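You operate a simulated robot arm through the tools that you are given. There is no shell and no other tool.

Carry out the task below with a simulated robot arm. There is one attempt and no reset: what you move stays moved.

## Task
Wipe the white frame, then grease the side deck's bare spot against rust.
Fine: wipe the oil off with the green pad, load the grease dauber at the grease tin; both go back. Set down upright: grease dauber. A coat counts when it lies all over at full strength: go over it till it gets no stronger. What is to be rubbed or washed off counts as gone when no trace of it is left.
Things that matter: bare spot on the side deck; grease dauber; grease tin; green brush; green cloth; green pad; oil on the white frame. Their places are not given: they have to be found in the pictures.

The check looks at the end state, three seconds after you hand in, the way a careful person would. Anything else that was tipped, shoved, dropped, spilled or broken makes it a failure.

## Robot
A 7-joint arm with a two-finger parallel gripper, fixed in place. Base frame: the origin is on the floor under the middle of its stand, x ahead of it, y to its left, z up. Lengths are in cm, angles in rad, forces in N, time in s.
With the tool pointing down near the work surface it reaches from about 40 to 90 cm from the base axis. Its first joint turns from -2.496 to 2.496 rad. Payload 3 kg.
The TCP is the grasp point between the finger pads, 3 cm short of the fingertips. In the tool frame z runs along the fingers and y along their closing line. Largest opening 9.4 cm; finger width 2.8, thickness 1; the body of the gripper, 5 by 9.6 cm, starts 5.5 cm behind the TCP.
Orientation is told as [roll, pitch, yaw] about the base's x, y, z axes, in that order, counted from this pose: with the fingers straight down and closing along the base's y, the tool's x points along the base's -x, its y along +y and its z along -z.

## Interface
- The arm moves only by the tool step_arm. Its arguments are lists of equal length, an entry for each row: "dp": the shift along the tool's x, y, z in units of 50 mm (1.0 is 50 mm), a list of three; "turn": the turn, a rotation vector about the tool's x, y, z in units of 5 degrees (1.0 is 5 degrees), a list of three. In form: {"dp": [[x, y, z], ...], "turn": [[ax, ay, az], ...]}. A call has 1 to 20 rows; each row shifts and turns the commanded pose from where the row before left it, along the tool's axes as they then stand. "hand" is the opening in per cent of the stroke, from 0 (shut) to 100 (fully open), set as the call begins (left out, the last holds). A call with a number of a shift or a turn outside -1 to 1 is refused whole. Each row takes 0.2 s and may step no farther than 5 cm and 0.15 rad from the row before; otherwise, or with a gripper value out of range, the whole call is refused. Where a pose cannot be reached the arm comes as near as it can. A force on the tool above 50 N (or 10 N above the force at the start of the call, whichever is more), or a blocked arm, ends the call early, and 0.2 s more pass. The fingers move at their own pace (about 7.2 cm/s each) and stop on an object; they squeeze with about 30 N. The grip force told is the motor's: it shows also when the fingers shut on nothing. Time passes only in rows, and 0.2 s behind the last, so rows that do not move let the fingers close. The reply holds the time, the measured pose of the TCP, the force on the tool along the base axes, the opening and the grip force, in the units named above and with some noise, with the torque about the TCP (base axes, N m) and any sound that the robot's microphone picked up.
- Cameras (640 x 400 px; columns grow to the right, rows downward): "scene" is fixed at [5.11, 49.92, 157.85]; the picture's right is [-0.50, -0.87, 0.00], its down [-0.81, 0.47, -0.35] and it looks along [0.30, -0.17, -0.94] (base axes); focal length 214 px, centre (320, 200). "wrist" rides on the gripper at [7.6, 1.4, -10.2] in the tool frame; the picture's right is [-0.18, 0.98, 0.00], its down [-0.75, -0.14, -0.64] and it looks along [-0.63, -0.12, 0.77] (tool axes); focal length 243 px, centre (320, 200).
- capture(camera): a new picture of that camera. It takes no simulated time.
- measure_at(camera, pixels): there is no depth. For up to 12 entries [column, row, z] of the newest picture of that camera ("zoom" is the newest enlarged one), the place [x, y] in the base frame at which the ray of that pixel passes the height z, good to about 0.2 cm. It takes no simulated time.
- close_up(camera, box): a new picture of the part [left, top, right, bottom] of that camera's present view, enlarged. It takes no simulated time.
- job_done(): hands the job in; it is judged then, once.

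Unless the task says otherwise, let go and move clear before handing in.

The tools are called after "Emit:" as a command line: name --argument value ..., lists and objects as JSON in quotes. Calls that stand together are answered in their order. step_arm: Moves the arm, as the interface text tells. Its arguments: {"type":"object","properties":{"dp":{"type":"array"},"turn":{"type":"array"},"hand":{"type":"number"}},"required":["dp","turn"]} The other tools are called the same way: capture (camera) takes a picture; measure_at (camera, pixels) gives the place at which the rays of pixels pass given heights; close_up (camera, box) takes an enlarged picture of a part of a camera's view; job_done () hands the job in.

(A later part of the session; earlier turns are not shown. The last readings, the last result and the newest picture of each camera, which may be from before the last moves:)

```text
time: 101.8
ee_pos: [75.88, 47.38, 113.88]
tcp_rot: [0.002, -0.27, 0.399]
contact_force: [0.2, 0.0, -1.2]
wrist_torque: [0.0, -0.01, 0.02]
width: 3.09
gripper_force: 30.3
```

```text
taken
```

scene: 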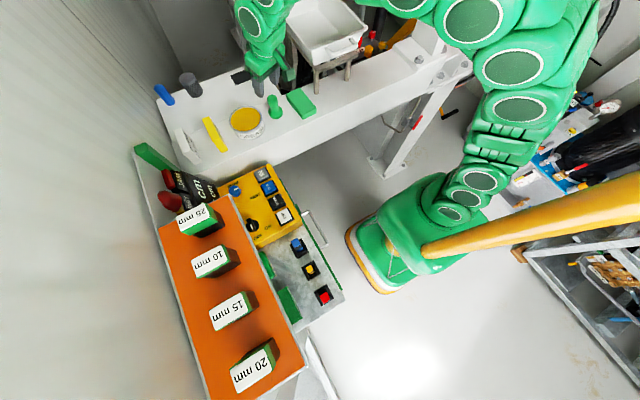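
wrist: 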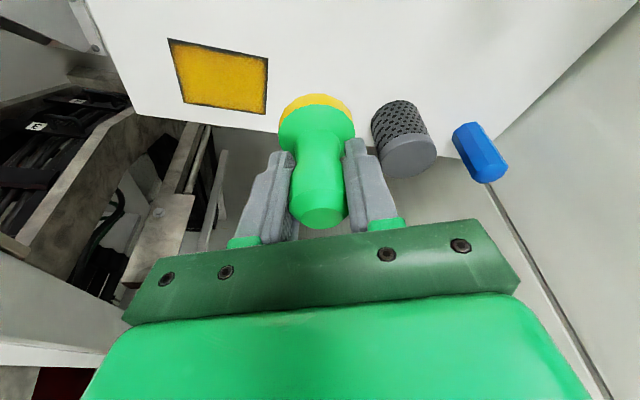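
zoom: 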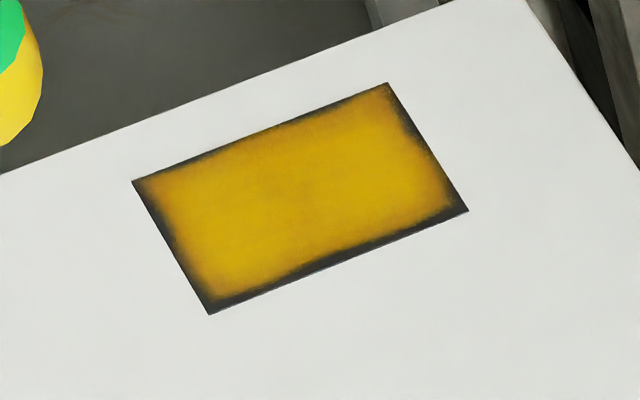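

Emit:
close_up --camera "wrist" --box '[150, 25, 290, 125]'

Emit:
close_up --camera "scene" --box '[229, 66, 259, 88]'

```text
4.00 times, centred on (220, 75) of wrist
```

zoom: 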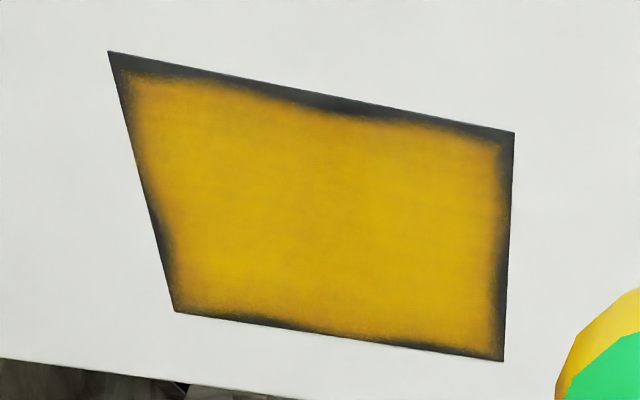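

```text
16.00 times, centred on (244, 77) of scene
```

zoom: 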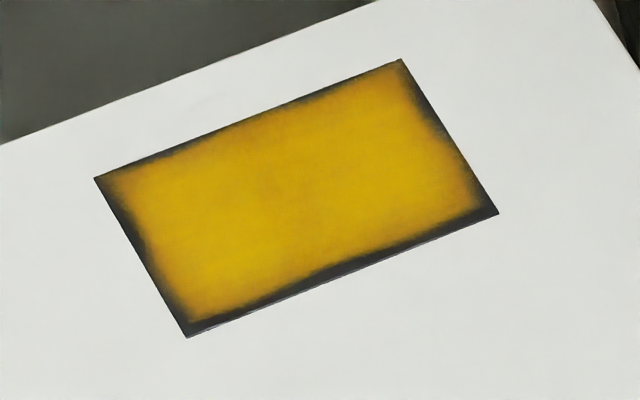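

The uncovered border is wavy, thickest mid-near-edge, so it really is missing coverage. The torques show the pressure centre about 1.2 cm off on the −x side, meaning the foot isn't quite flush. I'll reload, then correct the tilt slightly so the whole face presses.

Emit:
step_arm --dp '[[0.708, 0.276, -0.177], [0.708, 0.276, -0.177], [0.708, 0.276, -0.177], [0.708, 0.276, -0.177], [0.708, 0.276, -0.177], [0, 0, 0]]' --turn '[[0, 0.1, 0], [0, 0.1, 0], [0, 0, 0], [0, 0, 0], [0, 0, 0], [0, 0, 0]]'

Emit:
close_up --camera "scene" --box '[200, 70, 310, 140]'

Emit:
capture --camera "wrist"

```text
time: 103.2
ee_pos: [56.27, 46.62, 113.67]
tcp_rot: [0.003, -0.252, 0.398]
contact_force: [-1.0, 0.0, -0.5]
wrist_torque: [-0.02, 0.01, -0.04]
width: 3.07
gripper_force: 29.6
```

```text
5.71 times, centred on (255, 105) of scene
```

zoom: 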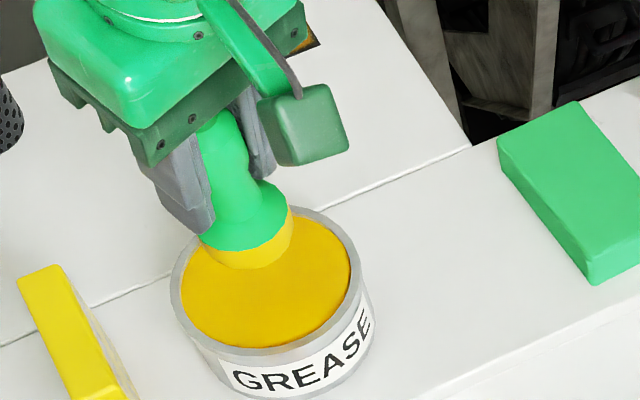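

```text
taken
```

wrist: 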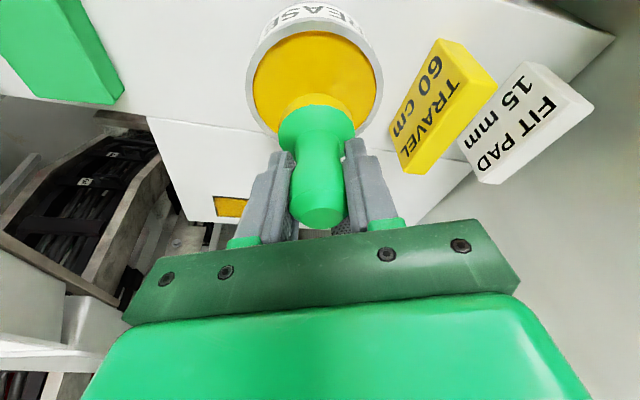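

The foot's yellow looks paler than when fresh, so it was probably running out. I'll dip it again.

Emit:
step_arm --dp '[[0.075, 0, 0.29], [0.075, 0, 0.29], [0.01, 0, 0.04], [0, 0, 0]]' --turn '[[0, 0, 0], [0, 0, 0], [0, 0, 0], [0, 0, 0]]'

Emit:
step_arm --dp '[[0.006, 0, 0.023], [0, 0, 0], [0, 0, 0]]' --turn '[[0, 0, 0], [0, 0, 0], [0, 0, 0]]'

```text
time: 104.2
ee_pos: [56.3, 46.64, 110.61]
tcp_rot: [0.004, -0.253, 0.4]
contact_force: [0.2, -0.4, 0.1]
wrist_torque: [-0.01, -0.01, -0.03]
width: 3.08
gripper_force: 30.2
```

```text
time: 105.0
ee_pos: [56.26, 46.61, 110.4]
tcp_rot: [0.003, -0.254, 0.401]
contact_force: [0.2, -0.5, -0.5]
wrist_torque: [0.01, 0.0, -0.02]
width: 3.1
gripper_force: 30.6
```

Emit:
step_arm --dp '[[0.006, 0, 0.025], [0.006, 0, 0.025], [0, 0, 0], [0, 0, 0]]' --turn '[[0, 0, 0], [0, 0, 0], [0, 0, 0], [0, 0, 0]]'

Emit:
close_up --camera "scene" --box '[200, 70, 310, 140]'

```text
time: 106.0
ee_pos: [56.32, 46.74, 110.33]
tcp_rot: [0.003, -0.256, 0.401]
contact_force: [-2.3, -1.8, 11.4]
wrist_torque: [-0.1, 0.19, -0.01]
width: 3.07
gripper_force: 29.8
```

```text
5.71 times, centred on (255, 105) of scene
```

zoom: 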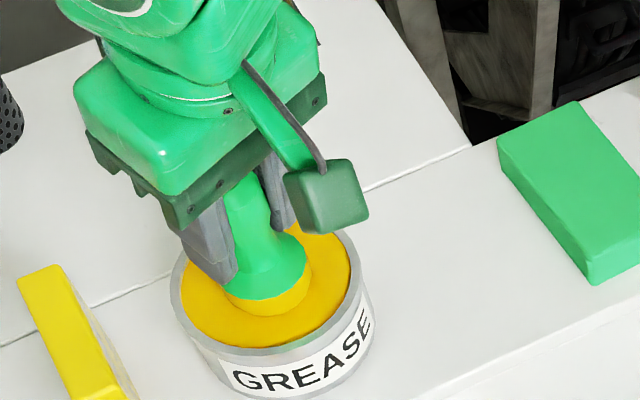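

The contact is now much better centred. I'll let it soak for a moment, then lift and go to the near-right corner at about (77.2,37.4).

Emit:
step_arm --dp '[[0, 0, 0], [0, 0, 0], [0, 0, 0], [-0.101, 0, -0.387], [-0.101, 0, -0.387], [-0.471, -0.557, 0.26], [-0.471, -0.557, 0.26], [-0.471, -0.557, 0.26], [-0.471, -0.557, 0.26], [-0.471, -0.557, 0.26], [-0.471, -0.557, 0.26], [0, 0, 0]]' --turn '[[0, 0, 0], [0, 0, 0], [0, 0, 0], [0, 0, 0], [0, 0, 0], [0, 0, 0], [0, 0, 0], [0, 0, 0], [0, 0, 0], [0, 0, 0], [0, 0, 0], [0, 0, 0]]'

Emit:
close_up --camera "scene" --box '[220, 56, 280, 98]'

```text
time: 108.5
ee_pos: [77.16, 37.19, 110.07]
tcp_rot: [0.004, -0.255, 0.401]
contact_force: [-0.4, -0.2, -1.0]
wrist_torque: [0.0, 0.06, -0.03]
width: 3.1
gripper_force: 30.2
```

```text
9.52 times, centred on (250, 77) of scene
```

zoom: 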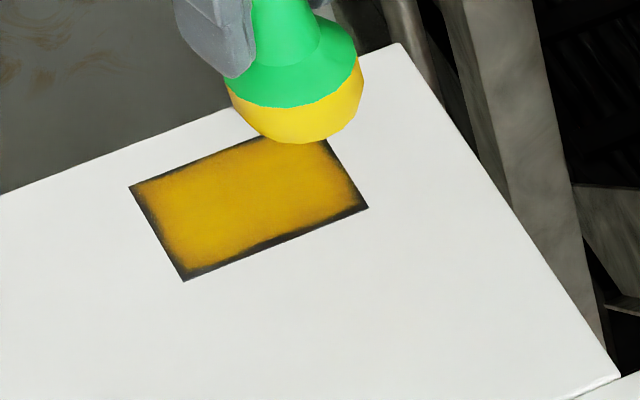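

The foot is freshly loaded and hovering. I'll lower onto the near edge.

Emit:
step_arm --dp '[[0.096, 0, 0.368], [0.096, 0, 0.368], [0.006, 0, 0.025], [0, 0, 0]]' --turn '[[0, 0, 0], [0, 0, 0], [0, 0, 0], [0, 0, 0]]'

Emit:
step_arm --dp '[[0.006, 0, 0.023], [0.006, 0, 0.023], [0, 0, 0]]' --turn '[[0, 0, 0], [0, 0, 0], [0, 0, 0]]'

```text
time: 109.5
ee_pos: [77.14, 37.16, 106.09]
tcp_rot: [0.004, -0.254, 0.399]
contact_force: [-0.7, -0.2, -0.8]
wrist_torque: [0.03, -0.01, 0.0]
width: 3.11
gripper_force: 30.1
```

```text
time: 110.3
ee_pos: [77.07, 37.43, 105.95]
tcp_rot: [0.004, -0.254, 0.397]
contact_force: [0.5, -0.9, 12.6]
wrist_torque: [-0.13, 0.2, 0.0]
width: 3.07
gripper_force: 29.8
```

Contact is 12.6 N. I'll stroke along the near edge at x of about 77.1, from y = 37.4 to 42.7, and see what changes.

Emit:
step_arm --dp '[[-0.05, 0.122, 0.013], [-0.05, 0.122, 0.013], [-0.05, 0.122, 0.013], [-0.05, 0.122, 0.013], [-0.05, 0.122, 0.013], [-0.05, 0.122, 0.013], [-0.05, 0.122, 0.013], [-0.05, 0.122, 0.013], [0, 0, 0]]' --turn '[[0, 0, 0], [0, 0, 0], [0, 0, 0], [0, 0, 0], [0, 0, 0], [0, 0, 0], [0, 0, 0], [0, 0, 0], [0, 0, 0]]'

Emit:
close_up --camera "scene" --box '[226, 62, 262, 92]'

Emit:
close_up --camera "wrist" --box '[180, 40, 380, 180]'

```text
time: 112.3
ee_pos: [77.09, 42.58, 105.84]
tcp_rot: [0.003, -0.255, 0.397]
contact_force: [-1.7, -5.9, 22.2]
wrist_torque: [-0.28, 0.35, 0.03]
width: 3.09
gripper_force: 30.2
```

```text
13.33 times, centred on (244, 77) of scene
```

zoom: 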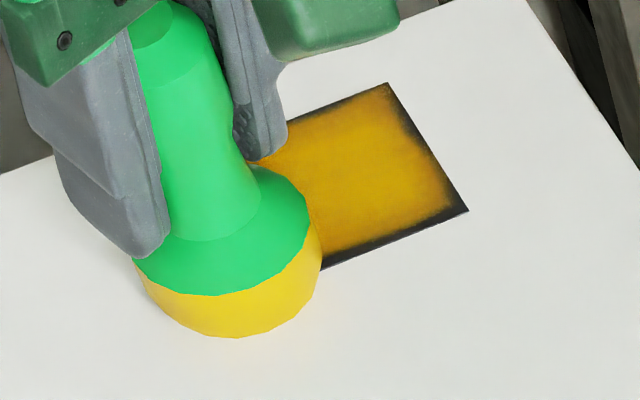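

```text
2.86 times, centred on (280, 110) of wrist
```

zoom: 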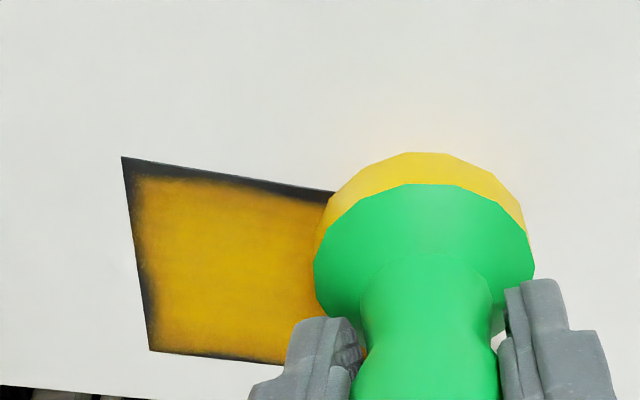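

The near border still shows no change after that pass. I'll lift clear and compare the whole patch carefully with the earlier picture.

Emit:
step_arm --dp '[[-0.101, 0, -0.387], [-0.101, 0, -0.387], [-0.25, 0.45, -0.1], [-0.25, 0.45, -0.1], [0, 0, 0]]' --turn '[[0, 0, 0], [0, 0, 0], [0, 0, 0], [0, 0, 0], [0, 0, 0]]'

Emit:
close_up --camera "scene" --box '[229, 66, 259, 88]'

Emit:
capture --camera "wrist"

```text
time: 113.5
ee_pos: [77.33, 47.79, 111.47]
tcp_rot: [0.004, -0.254, 0.399]
contact_force: [0.0, 0.2, -0.7]
wrist_torque: [0.01, -0.02, 0.03]
width: 3.09
gripper_force: 29.5
```

```text
16.00 times, centred on (244, 77) of scene
```

zoom: 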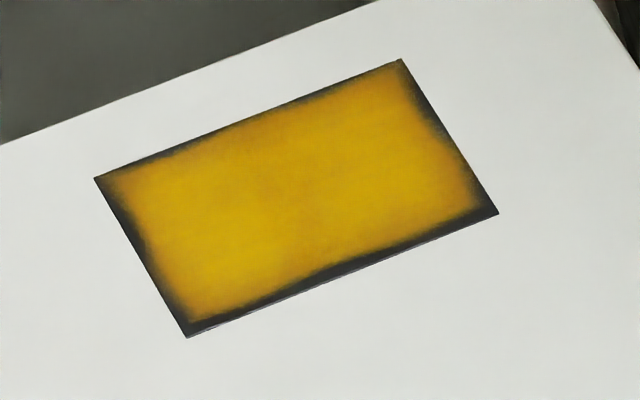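

```text
taken
```

wrist: 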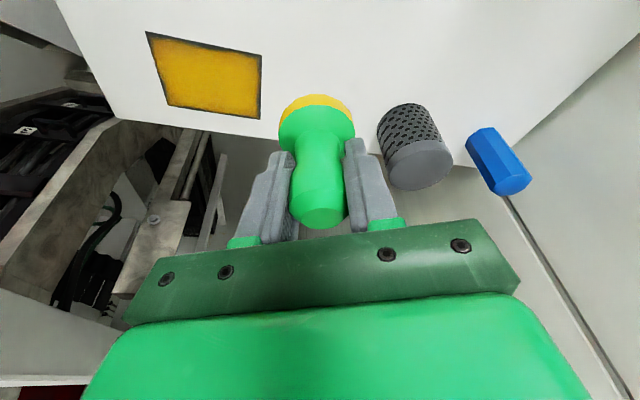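

The interior got slightly brighter but the border is unchanged. As a test I'll press the foot with its centre just outside the near edge, at about (75.5,40), and hold it there.

Emit:
step_arm --dp '[[0.379, -0.431, 0.205], [0.379, -0.431, 0.205], [0.379, -0.431, 0.205], [0.05, 0, 0.19], [0, 0, 0]]' --turn '[[0, 0, 0], [0, 0, 0], [0, 0, 0], [0, 0, 0], [0, 0, 0]]'

Emit:
step_arm --dp '[[0.006, 0, 0.023], [0.006, 0, 0.023], [0, 0, 0]]' --turn '[[0, 0, 0], [0, 0, 0], [0, 0, 0]]'

```text
time: 114.8
ee_pos: [75.44, 39.8, 106.02]
tcp_rot: [0.004, -0.255, 0.397]
contact_force: [0.2, -0.2, 0.5]
wrist_torque: [-0.02, 0.0, -0.03]
width: 3.11
gripper_force: 30.0
```

```text
time: 115.5
ee_pos: [75.48, 39.78, 105.87]
tcp_rot: [0.002, -0.255, 0.399]
contact_force: [-2.7, -1.5, 11.0]
wrist_torque: [-0.16, 0.3, 0.0]
width: 3.1
gripper_force: 29.5
```

Emit:
step_arm --dp '[[-0.02, 0.05, 0.012], [-0.02, 0.05, 0.005], [0.02, -0.05, -0.005], [0.02, -0.05, -0.005], [0.02, -0.05, -0.005], [0.02, -0.05, -0.005], [-0.02, 0.05, 0.005], [-0.02, 0.05, 0.005], [0, 0, 0]]' --turn '[[0, 0, 0], [0, 0, 0], [0, 0, 0], [0, 0, 0], [0, 0, 0], [0, 0, 0], [0, 0, 0], [0, 0, 0], [0, 0, 0]]'

Emit:
close_up --camera "scene" --box '[226, 62, 262, 92]'

Emit:
close_up --camera "wrist" --box '[180, 60, 460, 200]'

```text
time: 117.5
ee_pos: [75.51, 39.82, 105.83]
tcp_rot: [0.002, -0.255, 0.397]
contact_force: [0.5, -5.8, 14.5]
wrist_torque: [-0.4, 0.26, 0.07]
width: 3.08
gripper_force: 30.5
```

```text
13.33 times, centred on (244, 77) of scene
```

zoom: 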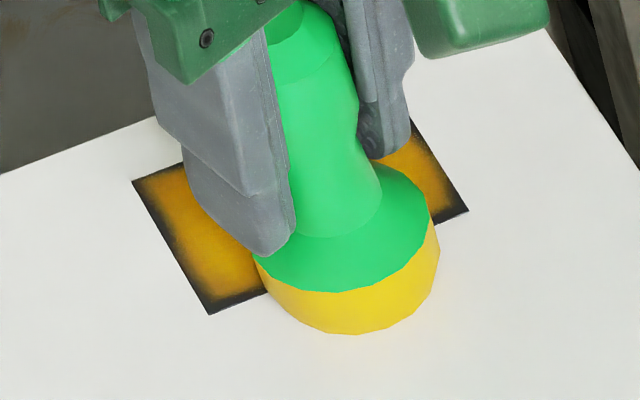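

```text
2.29 times, centred on (320, 130) of wrist
```

zoom: 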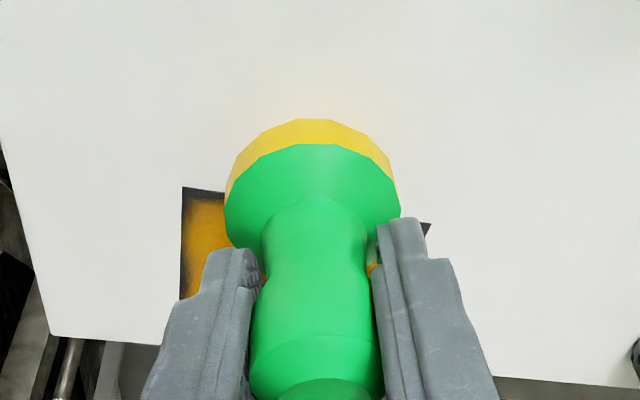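

Emit:
step_arm --dp '[[-0.101, 0, -0.387], [-0.101, 0, -0.387], [-0.45, 0.6, 0.0], [-0.45, 0.6, 0.0], [0, 0, 0]]' --turn '[[0, 0, 0], [0, 0, 0], [0, 0, 0], [0, 0, 0], [0, 0, 0]]'

Emit:
close_up --camera "scene" --box '[229, 66, 259, 88]'

```text
time: 118.8
ee_pos: [77.29, 47.22, 110.78]
tcp_rot: [0.003, -0.256, 0.399]
contact_force: [-0.1, 0.8, -0.4]
wrist_torque: [0.05, -0.03, -0.01]
width: 3.1
gripper_force: 30.1
```

```text
16.00 times, centred on (244, 77) of scene
```

zoom: 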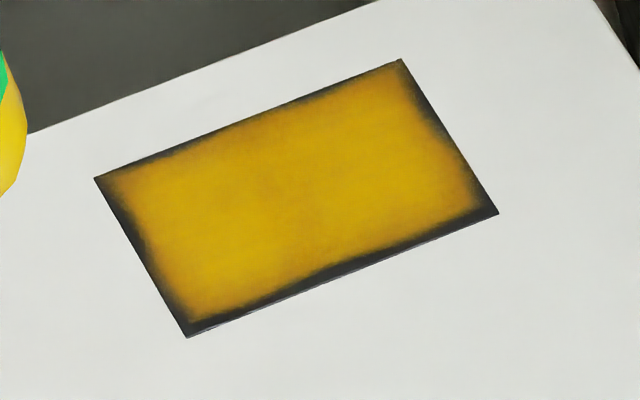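

Pressing right over the near border changed nothing there. I'll look at the band at maximum wrist magnification to see whether it's really uncovered metal.

Emit:
capture --camera "wrist"

Emit:
close_up --camera "wrist" --box '[140, 20, 280, 130]'

Emit:
close_up --camera "wrist" --box '[150, 25, 220, 70]'

```text
taken
```

wrist: 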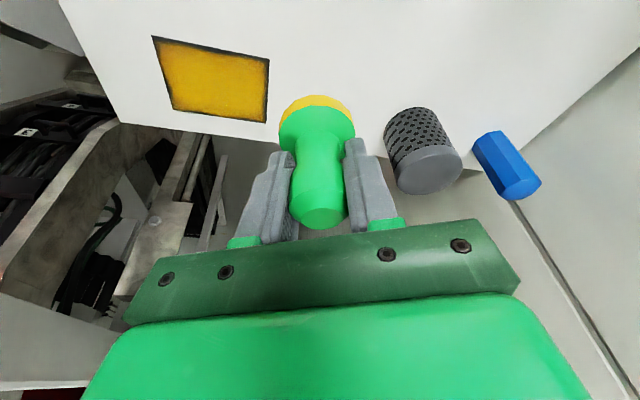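

```text
3.64 times, centred on (210, 75) of wrist
```

zoom: 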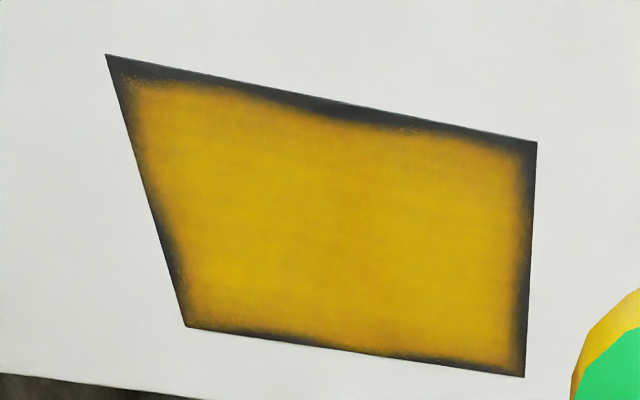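

```text
8.89 times, centred on (185, 48) of wrist
```

zoom: 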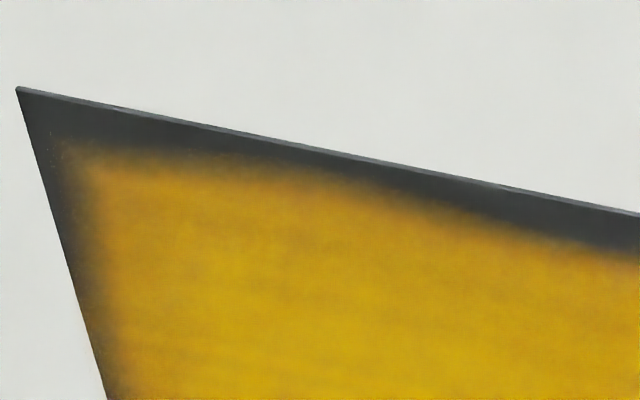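

The close view shows the spot is a thin plate and the coat thins out softly towards its rim. I'll reload with a longer dwell and run a systematic raster from well inside the spot, then compare the band again.

Emit:
step_arm --dp '[[0.72, 0.28, -0.2], [0.72, 0.28, -0.2], [0.72, 0.28, -0.2], [0.72, 0.28, -0.2], [0.72, 0.28, -0.2], [0, 0, 0]]' --turn '[[0, 0, 0], [0, 0, 0], [0, 0, 0], [0, 0, 0], [0, 0, 0], [0, 0, 0]]'

```text
time: 120.2
ee_pos: [57.46, 46.32, 111.34]
tcp_rot: [0.002, -0.254, 0.397]
contact_force: [-0.2, 0.3, -0.6]
wrist_torque: [0.02, 0.0, -0.01]
width: 3.1
gripper_force: 29.7
```

Emit:
step_arm --dp '[[0.186, 0.17, 0.138], [0.006, 0, 0.025], [0.006, 0, 0.025], [0, 0, 0]]' --turn '[[0, 0, 0], [0, 0, 0], [0, 0, 0], [0, 0, 0]]'

Emit:
step_arm --dp '[[0.005, 0, 0.02], [0, 0, 0], [0, 0, 0]]' --turn '[[0, 0, 0], [0, 0, 0], [0, 0, 0]]'

```text
time: 121.2
ee_pos: [56.31, 46.64, 110.25]
tcp_rot: [0.004, -0.252, 0.4]
contact_force: [0.7, -0.2, 0.3]
wrist_torque: [0.03, 0.0, 0.05]
width: 3.11
gripper_force: 30.1
```

```text
time: 122.0
ee_pos: [56.42, 46.85, 110.22]
tcp_rot: [0.004, -0.257, 0.399]
contact_force: [1.5, -0.3, 24.2]
wrist_torque: [-0.2, 0.34, 0.03]
width: 3.08
gripper_force: 30.2
```

It's in the grease at 24 N, but the pressure centre is still about 1.7 cm towards −x, so the face isn't level. I'll lift, level the tool by about 1.5° more, and touch again to see the effect.

Emit:
step_arm --dp '[[0, 0, 0], [-0.01, 0, -0.04], [0, 0, 0], [0, 0, 0], [0, 0, 0]]' --turn '[[0, 0, 0], [0, 0, 0], [0, 0.15, 0], [0, 0.15, 0], [0, 0, 0]]'

Emit:
step_arm --dp '[[0.005, 0, 0.02], [0.005, 0, 0.025], [0, 0, 0], [0, 0, 0]]' --turn '[[0, 0, 0], [0, 0, 0], [0, 0, 0], [0, 0, 0]]'

```text
time: 123.2
ee_pos: [56.31, 46.7, 110.25]
tcp_rot: [0.0, -0.226, 0.398]
contact_force: [-1.2, -0.2, 1.2]
wrist_torque: [0.01, 0.0, -0.01]
width: 3.08
gripper_force: 30.2
```

```text
time: 124.2
ee_pos: [56.4, 46.8, 110.18]
tcp_rot: [0.004, -0.229, 0.398]
contact_force: [0.2, -2.6, 17.6]
wrist_torque: [-0.15, -0.06, -0.01]
width: 3.09
gripper_force: 29.9
```

That made the face flush: the pressure centre is now within 0.3 cm of the axis. So the foot had been tilted, which would explain the partial coverage. I'll lift and go to the near-right corner with this orientation.

Emit:
step_arm --dp '[[0, 0, 0], [0, 0, 0], [-0.0905, 0, -0.39], [-0.0905, 0, -0.39], [-0.477, -0.556, 0.254], [-0.477, -0.556, 0.254], [-0.477, -0.556, 0.254], [-0.477, -0.556, 0.254], [-0.477, -0.556, 0.254], [-0.477, -0.556, 0.254], [0, 0, 0]]' --turn '[[0, 0, 0], [0, 0, 0], [0, 0, 0], [0, 0, 0], [0, 0, 0], [0, 0, 0], [0, 0, 0], [0, 0, 0], [0, 0, 0], [0, 0, 0], [0, 0, 0]]'

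Emit:
step_arm --dp '[[0.085, 0, 0.365], [0.085, 0, 0.365], [0.005, 0, 0.022], [0, 0, 0]]' --turn '[[0, 0, 0], [0, 0, 0], [0, 0, 0], [0, 0, 0]]'

```text
time: 126.5
ee_pos: [77.17, 37.46, 109.85]
tcp_rot: [0.005, -0.227, 0.4]
contact_force: [-0.2, -0.1, -1.1]
wrist_torque: [0.01, 0.01, -0.01]
width: 3.07
gripper_force: 30.1
```

```text
time: 127.5
ee_pos: [77.26, 37.53, 105.9]
tcp_rot: [0.003, -0.226, 0.4]
contact_force: [-0.1, 0.9, -0.4]
wrist_torque: [0.02, -0.02, 0.02]
width: 3.12
gripper_force: 30.0
```

Emit:
step_arm --dp '[[0.004, 0, 0.018], [0.004, 0, 0.018], [0, 0, 0]]' --turn '[[0, 0, 0], [0, 0, 0], [0, 0, 0]]'

```text
time: 128.3
ee_pos: [77.24, 37.55, 105.95]
tcp_rot: [0.004, -0.228, 0.4]
contact_force: [-1.4, -1.0, 12.3]
wrist_torque: [-0.06, 0.0, 0.02]
width: 3.1
gripper_force: 29.9
```

It's flush now, with 12 N and the pressure centre near the axis. I'll stroke along the near edge at x of about 77.2.

Emit:
step_arm --dp '[[-0.0476, 0.116, 0.013], [-0.0476, 0.116, 0.011], [-0.0476, 0.116, 0.011], [-0.0476, 0.116, 0.011], [-0.0476, 0.116, 0.011], [-0.0476, 0.116, 0.011], [-0.0476, 0.116, 0.011], [-0.0476, 0.116, 0.011], [0, 0, 0]]' --turn '[[0, 0, 0], [0, 0, 0], [0, 0, 0], [0, 0, 0], [0, 0, 0], [0, 0, 0], [0, 0, 0], [0, 0, 0], [0, 0, 0]]'

Emit:
close_up --camera "scene" --box '[226, 62, 262, 92]'

Emit:
close_up --camera "wrist" --box '[180, 40, 380, 180]'

```text
time: 130.3
ee_pos: [77.28, 42.43, 105.9]
tcp_rot: [0.003, -0.227, 0.398]
contact_force: [2.2, -6.1, 17.7]
wrist_torque: [-0.24, -0.06, -0.02]
width: 3.1
gripper_force: 30.2
```

```text
13.33 times, centred on (244, 77) of scene
```

zoom: 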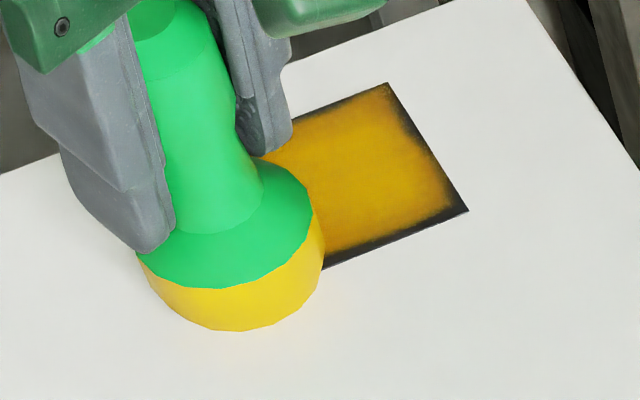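

```text
2.86 times, centred on (280, 110) of wrist
```

zoom: 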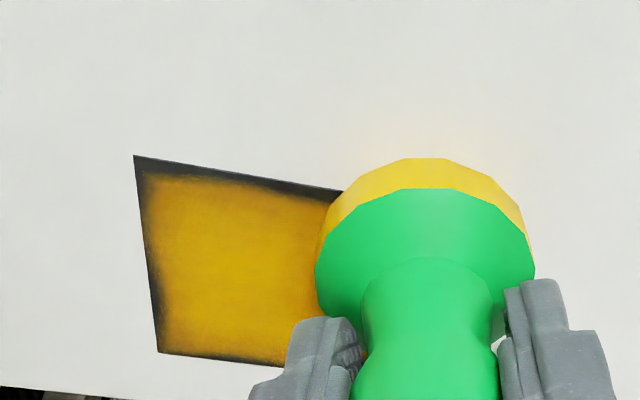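

Emit:
step_arm --dp '[[-0.0905, 0, -0.39], [-0.0905, 0, -0.39], [-0.25, 0.45, -0.1], [-0.25, 0.45, -0.1], [0, 0, 0]]' --turn '[[0, 0, 0], [0, 0, 0], [0, 0, 0], [0, 0, 0], [0, 0, 0]]'

Emit:
close_up --camera "scene" --box '[229, 66, 259, 88]'

Emit:
close_up --camera "wrist" --box '[140, 20, 280, 130]'

```text
time: 131.6
ee_pos: [77.35, 46.61, 111.26]
tcp_rot: [0.004, -0.228, 0.399]
contact_force: [-0.3, -0.2, -0.1]
wrist_torque: [0.02, 0.01, -0.01]
width: 3.09
gripper_force: 29.6
out of reach, approached as far as the arm can: row 4
```

```text
16.00 times, centred on (244, 77) of scene
```

zoom: 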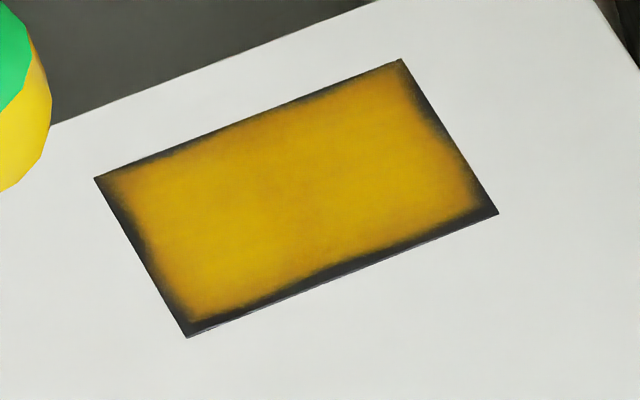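

```text
3.64 times, centred on (210, 75) of wrist
```

zoom: 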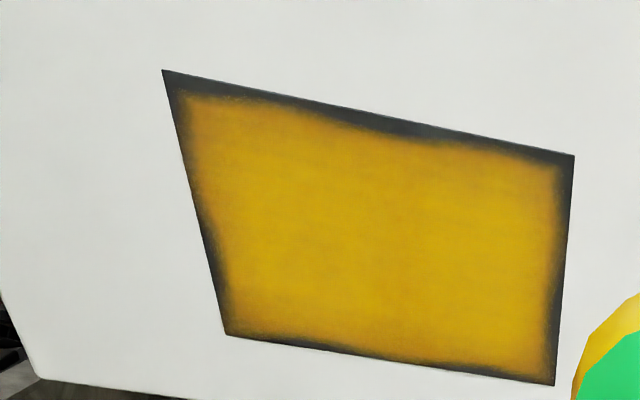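

The near band is unchanged even after a flush, freshly loaded pass. It has looked the same since the first stroke, including at the far-right corner the foot never reached then, so it seems to be just how the layer's edge is drawn. Next I'll check whether the interior still gets stronger, with passes through the middle.

Emit:
step_arm --dp '[[0.109, -0.46, 0.406], [0.109, -0.46, 0.406], [0.05, 0, 0.214], [0.003, 0, 0.012], [0, 0, 0]]' --turn '[[0, 0, 0], [0, 0, 0], [0, 0, 0], [0, 0, 0], [0, 0, 0]]'

Emit:
step_arm --dp '[[0.004, 0, 0.018], [0, 0, 0]]' --turn '[[0, 0, 0], [0, 0, 0]]'

```text
time: 132.8
ee_pos: [79.19, 42.17, 105.77]
tcp_rot: [0.004, -0.233, 0.4]
contact_force: [8.1, 1.3, 31.0]
wrist_torque: [-0.05, -0.18, -0.02]
width: 3.12
gripper_force: 29.8
```

```text
time: 133.4
ee_pos: [79.2, 42.42, 105.96]
tcp_rot: [0.003, -0.233, 0.4]
contact_force: [-1.6, -0.2, 2.9]
wrist_torque: [-0.04, 0.13, -0.02]
width: 3.1
gripper_force: 29.6
stopped in row 2: the force on the tool passed its limit at 51 N (the readings are from after the stop); the commanded pose is now the measured one
```

Emit:
step_arm --dp '[[0.003, 0, 0.012], [0.0453, -0.1106, -0.0105], [0.0453, -0.1106, -0.0105], [0.0453, -0.1106, -0.0105], [0.0453, -0.1106, -0.0105], [0.0453, -0.1106, -0.0105], [0.0453, -0.1106, -0.0105], [0.0453, -0.1106, -0.0105], [0.0453, -0.1106, -0.0105], [0, 0, 0]]' --turn '[[0, 0, 0], [0, 0, 0], [0, 0, 0], [0, 0, 0], [0, 0, 0], [0, 0, 0], [0, 0, 0], [0, 0, 0], [0, 0, 0], [0, 0, 0]]'

Emit:
close_up --camera "scene" --box '[226, 62, 262, 92]'

```text
time: 135.1
ee_pos: [79.03, 38.67, 106.0]
tcp_rot: [0.004, -0.236, 0.397]
contact_force: [-0.9, -1.1, 8.8]
wrist_torque: [-0.19, 0.26, 0.02]
width: 3.09
gripper_force: 29.6
stopped in row 8: the force on the tool passed its limit at 51 N (the readings are from after the stop); the commanded pose is now the measured one
```

```text
13.33 times, centred on (244, 77) of scene
```

zoom: 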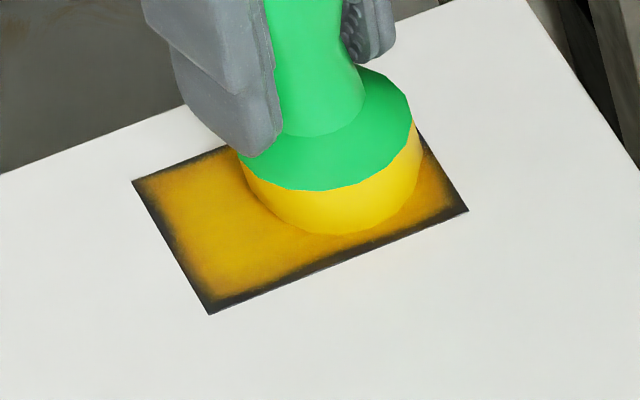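

Emit:
step_arm --dp '[[-0.0905, 0, -0.39], [-0.0905, 0, -0.39], [0.05, 0.75, -0.1], [0.05, 0.75, -0.1], [0, 0, 0]]' --turn '[[0, 0, 0], [0, 0, 0], [0, 0, 0], [0, 0, 0], [0, 0, 0]]'

Emit:
close_up --camera "scene" --box '[229, 66, 259, 88]'

Emit:
close_up --camera "scene" --box '[210, 50, 290, 140]'

```text
time: 136.3
ee_pos: [75.47, 45.15, 110.71]
tcp_rot: [0.003, -0.233, 0.397]
contact_force: [0.1, 0.8, -0.3]
wrist_torque: [0.0, 0.01, -0.02]
width: 3.11
gripper_force: 29.5
```

```text
16.00 times, centred on (244, 77) of scene
```

zoom: 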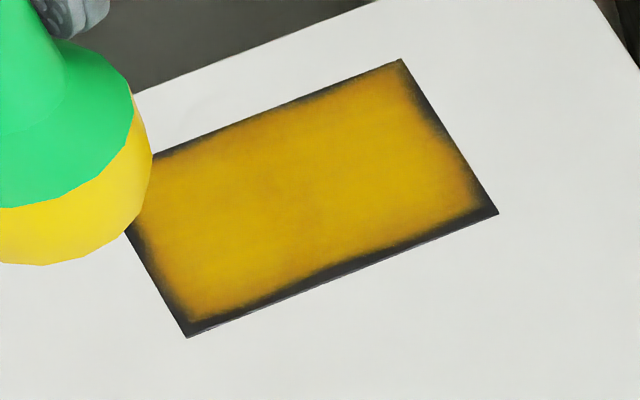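

```text
4.44 times, centred on (250, 95) of scene
```

zoom: 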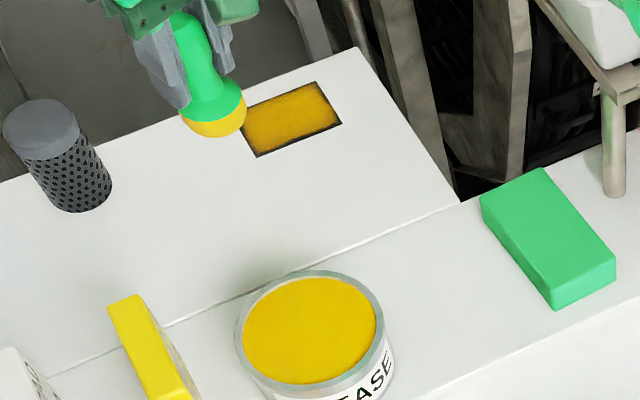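

The interior no longer changes; it has been the same golden tone since the second stroke. To be thorough I'll do one more full pass of the whole spot with a fresh load and the flush orientation, starting with a reload.

Emit:
step_arm --dp '[[0.639, 0.357, -0.246], [0.639, 0.357, -0.246], [0.639, 0.357, -0.246], [0.639, 0.357, -0.246], [0.639, 0.357, -0.246], [0, 0, 0]]' --turn '[[0, 0, 0], [0, 0, 0], [0, 0, 0], [0, 0, 0], [0, 0, 0], [0, 0, 0]]'

Emit:
close_up --camera "scene" --box '[200, 70, 310, 140]'

Emit:
capture --camera "wrist"

```text
time: 137.7
ee_pos: [56.5, 47.06, 113.08]
tcp_rot: [0.003, -0.235, 0.399]
contact_force: [-0.5, -0.1, -0.1]
wrist_torque: [-0.04, -0.02, 0.0]
width: 3.06
gripper_force: 30.4
```

```text
5.71 times, centred on (255, 105) of scene
```

zoom: 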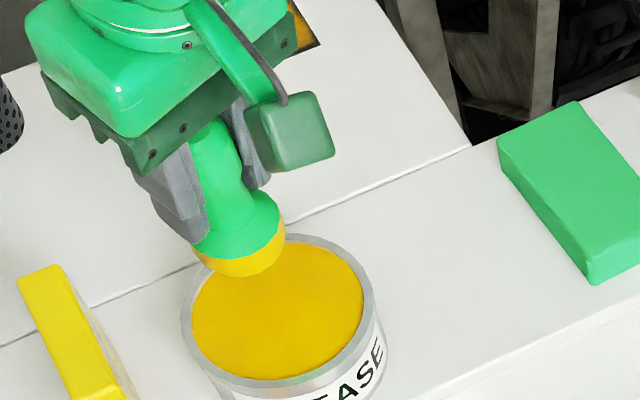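

```text
taken
```

wrist: 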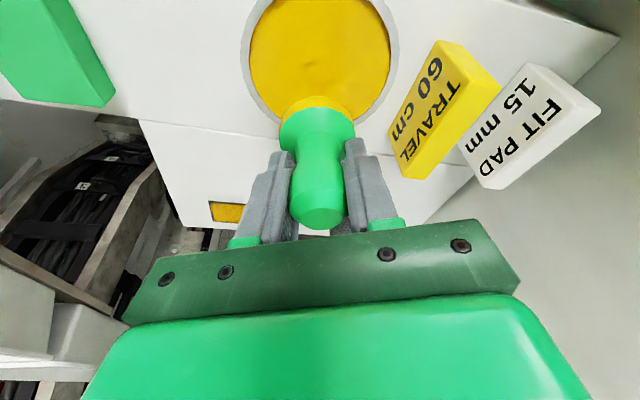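

The tin has shifted: its rim centre is now near zoom (283,308) instead of about (263,280), and the label has turned. My low crossing earlier must have caught the rim. I'll raise the dauber and measure the displacement.

Emit:
step_arm --dp '[[-0.09, 0, -0.39], [-0.09, 0, -0.39], [0, 0, 0]]' --turn '[[0, 0, 0], [0, 0, 0], [0, 0, 0]]'

Emit:
close_up --camera "scene" --box '[200, 70, 310, 140]'

Emit:
close_up --camera "scene" --box '[215, 90, 295, 140]'

Emit:
capture --camera "wrist"

```text
time: 138.5
ee_pos: [56.35, 47.06, 116.94]
tcp_rot: [0.004, -0.233, 0.398]
contact_force: [0.3, -0.1, -1.0]
wrist_torque: [0.02, 0.01, -0.02]
width: 3.08
gripper_force: 29.7
```

```text
5.71 times, centred on (255, 105) of scene
```

zoom: 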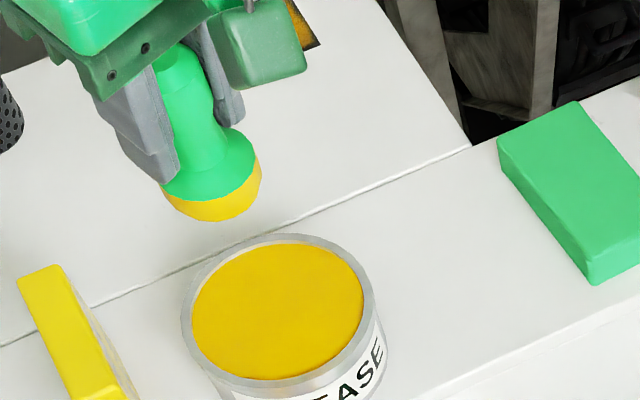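

```text
8.00 times, centred on (255, 115) of scene
```

zoom: 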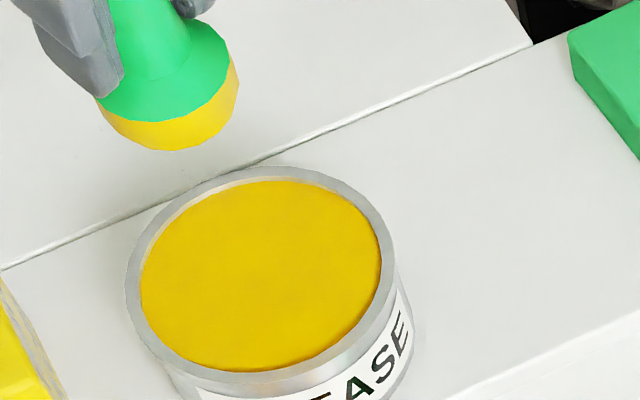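

```text
taken
```

wrist: 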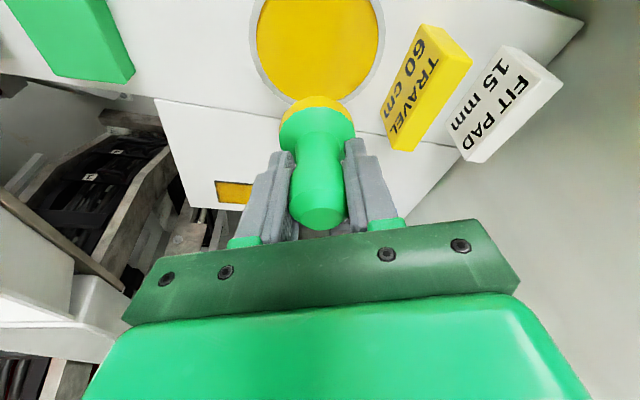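

Emit:
measure_at --camera "scene" --pixels '[[245.6, 118.75, 104.8], [247.6, 124, 104.8], [245.6, 118.75, 105], [230.6, 125, 104.8], [264.6, 122, 104.8]]'

```text
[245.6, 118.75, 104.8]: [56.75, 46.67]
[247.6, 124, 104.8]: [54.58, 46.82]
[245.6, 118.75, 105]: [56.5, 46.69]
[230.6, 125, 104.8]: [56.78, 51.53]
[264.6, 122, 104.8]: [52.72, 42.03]
```

The tin moved about 2.1 cm towards the base (centre now about (54.6,46.8)) and turned, but it stands upright on the beam with no spill. I'll push it back later with the empty fingers. First, one more reload at its present position, straight down with ample height.

Emit:
step_arm --dp '[[0.203, 0.029, 0.377], [0.203, 0.029, 0.377], [0.203, 0.029, 0.377], [0, 0, 0]]' --turn '[[0, 0, 0], [0, 0, 0], [0, 0, 0], [0, 0, 0]]'

Emit:
capture --camera "wrist"

Emit:
close_up --camera "scene" --box '[200, 70, 310, 140]'

```text
time: 139.5
ee_pos: [54.65, 46.83, 110.69]
tcp_rot: [0.004, -0.235, 0.398]
contact_force: [0.6, 0.1, -1.0]
wrist_torque: [0.0, 0.01, -0.02]
width: 3.09
gripper_force: 29.8
```

```text
taken
```

wrist: 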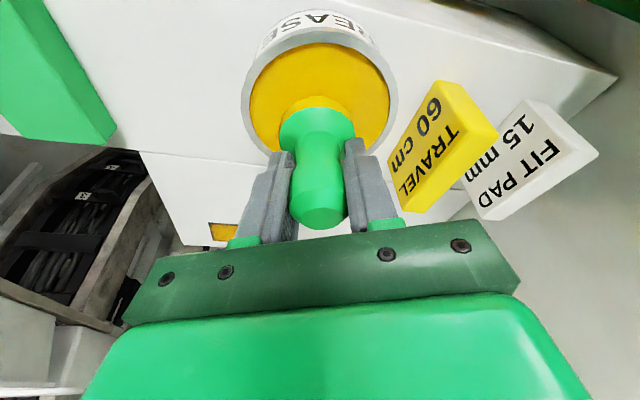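

```text
5.71 times, centred on (255, 105) of scene
```

zoom: 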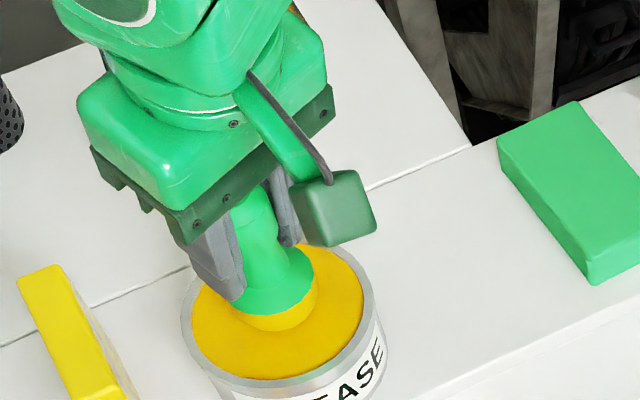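

Emit:
step_arm --dp '[[0.008, 0, 0.035], [0.006, 0, 0.025], [0.006, 0, 0.025], [0, 0, 0]]' --turn '[[0, 0, 0], [0, 0, 0], [0, 0, 0], [0, 0, 0]]'

```text
time: 140.5
ee_pos: [54.7, 46.75, 110.29]
tcp_rot: [0.003, -0.234, 0.399]
contact_force: [0.8, 0.3, -0.8]
wrist_torque: [0.0, 0.01, 0.01]
width: 3.08
gripper_force: 29.8
```

Emit:
step_arm --dp '[[0.005, 0, 0.02], [0.004, 0, 0.015], [0, 0, 0], [0, 0, 0]]' --turn '[[0, 0, 0], [0, 0, 0], [0, 0, 0], [0, 0, 0]]'

```text
time: 141.5
ee_pos: [54.67, 46.77, 110.25]
tcp_rot: [0.002, -0.235, 0.399]
contact_force: [0.3, 3.3, 16.0]
wrist_torque: [-0.03, 0.28, -0.04]
width: 3.04
gripper_force: 29.7
```

It's in contact and loaded. I'll lift a full 5 cm before moving sideways this time, levelling the tool slightly, and return to the spot.

Emit:
step_arm --dp '[[0, 0, 0], [-0.113, 0, -0.487], [-0.113, 0, -0.487], [-0.542, -0.572, 0.263], [-0.542, -0.572, 0.263], [-0.542, -0.572, 0.263], [-0.542, -0.572, 0.263], [-0.542, -0.572, 0.263], [-0.542, -0.572, 0.263], [0, 0, 0]]' --turn '[[0, 0, 0], [0, 0, 0], [0, 0.1, 0], [0, 0, 0], [0, 0, 0], [0, 0, 0], [0, 0, 0], [0, 0, 0], [0, 0, 0], [0, 0, 0]]'

Emit:
close_up --camera "scene" --box '[200, 50, 310, 140]'

```text
time: 143.7
ee_pos: [77.62, 37.84, 110.7]
tcp_rot: [0.004, -0.224, 0.398]
contact_force: [-0.4, 0.7, -0.8]
wrist_torque: [0.01, 0.0, 0.02]
width: 3.07
gripper_force: 30.0
```

```text
4.44 times, centred on (255, 95) of scene
```

zoom: 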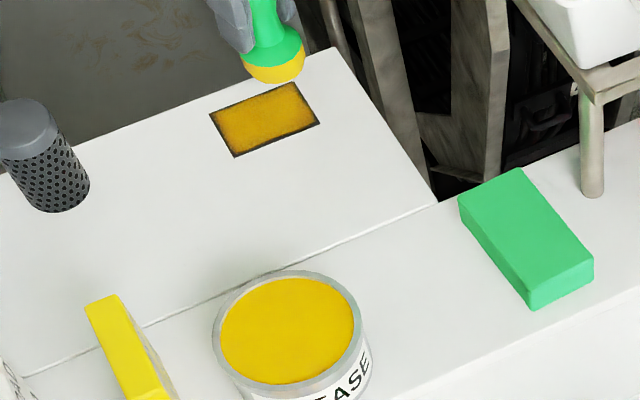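

Emit:
close_up --camera "scene" --box '[229, 66, 259, 88]'

Emit:
step_arm --dp '[[0.1, 0, 0.43], [0.1, 0, 0.43], [0.008, 0, 0.03], [0, 0, 0]]' --turn '[[0, 0, 0], [0, 0, 0], [0, 0, 0], [0, 0, 0]]'

```text
16.00 times, centred on (244, 77) of scene
```

zoom: 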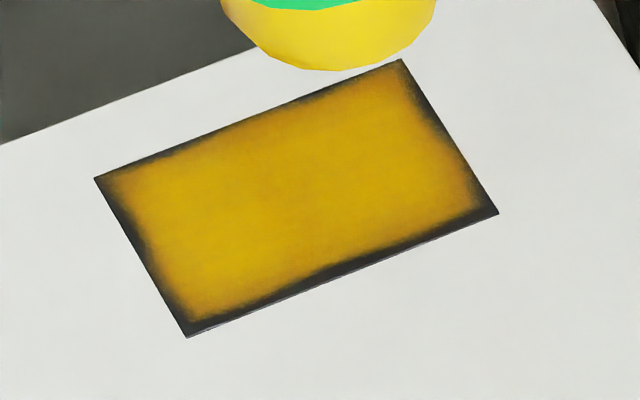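

```text
time: 144.7
ee_pos: [77.49, 37.92, 106.3]
tcp_rot: [0.005, -0.226, 0.398]
contact_force: [-0.2, -0.6, -0.4]
wrist_torque: [0.0, 0.0, 0.05]
width: 3.09
gripper_force: 30.4
```

Emit:
step_arm --dp '[[0.005, 0, 0.02], [0.005, 0, 0.02], [0.004, 0, 0.018], [0.004, 0, 0.018], [0, 0, 0]]' --turn '[[0, 0, 0], [0, 0, 0], [0, 0, 0], [0, 0, 0], [0, 0, 0]]'

```text
time: 145.9
ee_pos: [77.53, 37.73, 106.02]
tcp_rot: [0.002, -0.225, 0.399]
contact_force: [-0.4, 0.5, -0.6]
wrist_torque: [0.01, -0.01, 0.04]
width: 3.07
gripper_force: 29.7
```

Emit:
step_arm --dp '[[0.004, 0, 0.018], [0.004, 0, 0.015], [0, 0, 0]]' --turn '[[0, 0, 0], [0, 0, 0], [0, 0, 0]]'

```text
time: 146.7
ee_pos: [77.63, 37.79, 105.9]
tcp_rot: [0.002, -0.227, 0.399]
contact_force: [-2.7, -1.1, 14.2]
wrist_torque: [-0.17, 0.32, 0.0]
width: 3.08
gripper_force: 30.3
```

Contact is 14 N, but the pressure sits towards the −x/−y rim. I'll level a little more in contact and re-check.

Emit:
step_arm --dp '[[0, 0, 0], [0, 0, 0], [0, 0, 0]]' --turn '[[0.06, 0.12, 0], [0.06, 0.12, 0], [0, 0, 0]]'

```text
time: 147.5
ee_pos: [77.47, 37.82, 105.74]
tcp_rot: [-0.008, -0.204, 0.4]
contact_force: [1.5, 4.2, 15.5]
wrist_torque: [0.41, -0.08, -0.05]
width: 3.08
gripper_force: 29.6
```

Emit:
step_arm --dp '[[0, 0, 0], [-0.0438, 0.106, 0.009], [-0.0438, 0.106, 0.009], [-0.0438, 0.106, 0.009], [-0.0438, 0.106, 0.009], [-0.0438, 0.106, 0.009], [-0.0438, 0.106, 0.009], [-0.0438, 0.106, 0.009], [-0.0438, 0.106, 0.009], [0, 0, 0]]' --turn '[[-0.06, 0, 0], [0, 0, 0], [0, 0, 0], [0, 0, 0], [0, 0, 0], [0, 0, 0], [0, 0, 0], [0, 0, 0], [0, 0, 0], [0, 0, 0]]'

Emit:
close_up --camera "scene" --box '[226, 62, 262, 92]'

```text
time: 149.7
ee_pos: [77.45, 42.37, 105.94]
tcp_rot: [-0.001, -0.205, 0.401]
contact_force: [-0.1, 1.3, 3.3]
wrist_torque: [0.15, -0.09, 0.05]
width: 3.06
gripper_force: 29.7
```

```text
13.33 times, centred on (244, 77) of scene
```

zoom: 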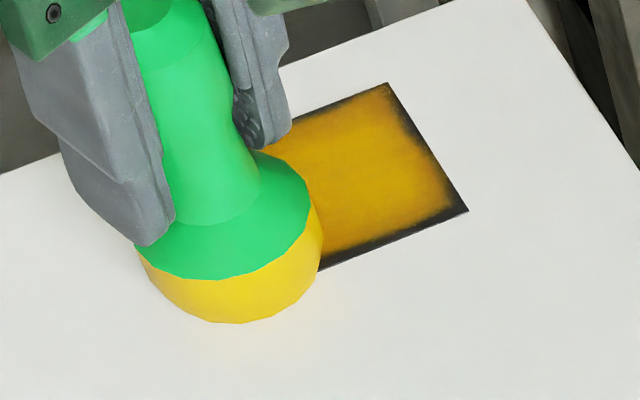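

Mapping the dark band carefully, it is thin (0.14 cm) only at y of about 38.2, where my very first contact dwelled, and thick elsewhere. So it is real missing coverage. I'll repeat that first condition at a new place: original tilt (−0.266), TCP at (78.0,40.0), pressing and dwelling.

Emit:
step_arm --dp '[[-0.04, 0, -0.195], [-0.04, 0, -0.195], [0, 0, 0], [0, 0, 0], [-0.007, -0.512, 0.05], [0, 0, 0]]' --turn '[[0, 0, 0], [0, 0, 0], [0, -0.35, 0], [0, -0.35, 0], [0, 0, 0], [0, 0, 0]]'

Emit:
close_up --camera "scene" --box '[220, 56, 280, 98]'

```text
time: 151.1
ee_pos: [78.62, 40.05, 107.69]
tcp_rot: [-0.001, -0.267, 0.399]
contact_force: [-0.3, 0.2, -0.1]
wrist_torque: [-0.01, 0.02, -0.06]
width: 3.08
gripper_force: 30.0
```

```text
9.52 times, centred on (250, 77) of scene
```

zoom: 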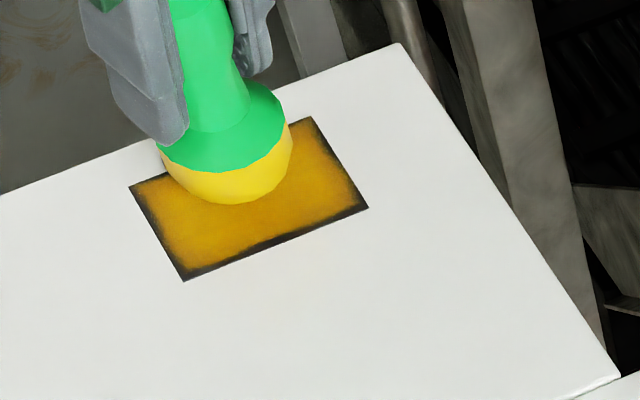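

Emit:
step_arm --dp '[[0.093, 0.023, 0.13], [0.093, 0.023, 0.13], [0.005, 0, 0.02], [0, 0, 0]]' --turn '[[0, 0, 0], [0, 0, 0], [0, 0, 0], [0, 0, 0]]'

Emit:
step_arm --dp '[[0.005, 0, 0.02], [0.005, 0, 0.02], [0, 0, 0]]' --turn '[[0, 0, 0], [0, 0, 0], [0, 0, 0]]'

```text
time: 152.1
ee_pos: [77.96, 39.87, 105.94]
tcp_rot: [-0.002, -0.266, 0.4]
contact_force: [0.0, 0.0, -0.1]
wrist_torque: [0.02, 0.0, -0.01]
width: 3.07
gripper_force: 29.6
```

```text
time: 152.9
ee_pos: [77.96, 40.13, 105.99]
tcp_rot: [-0.002, -0.267, 0.399]
contact_force: [-3.3, -2.9, 20.0]
wrist_torque: [-0.28, 0.53, 0.04]
width: 3.07
gripper_force: 30.2
```

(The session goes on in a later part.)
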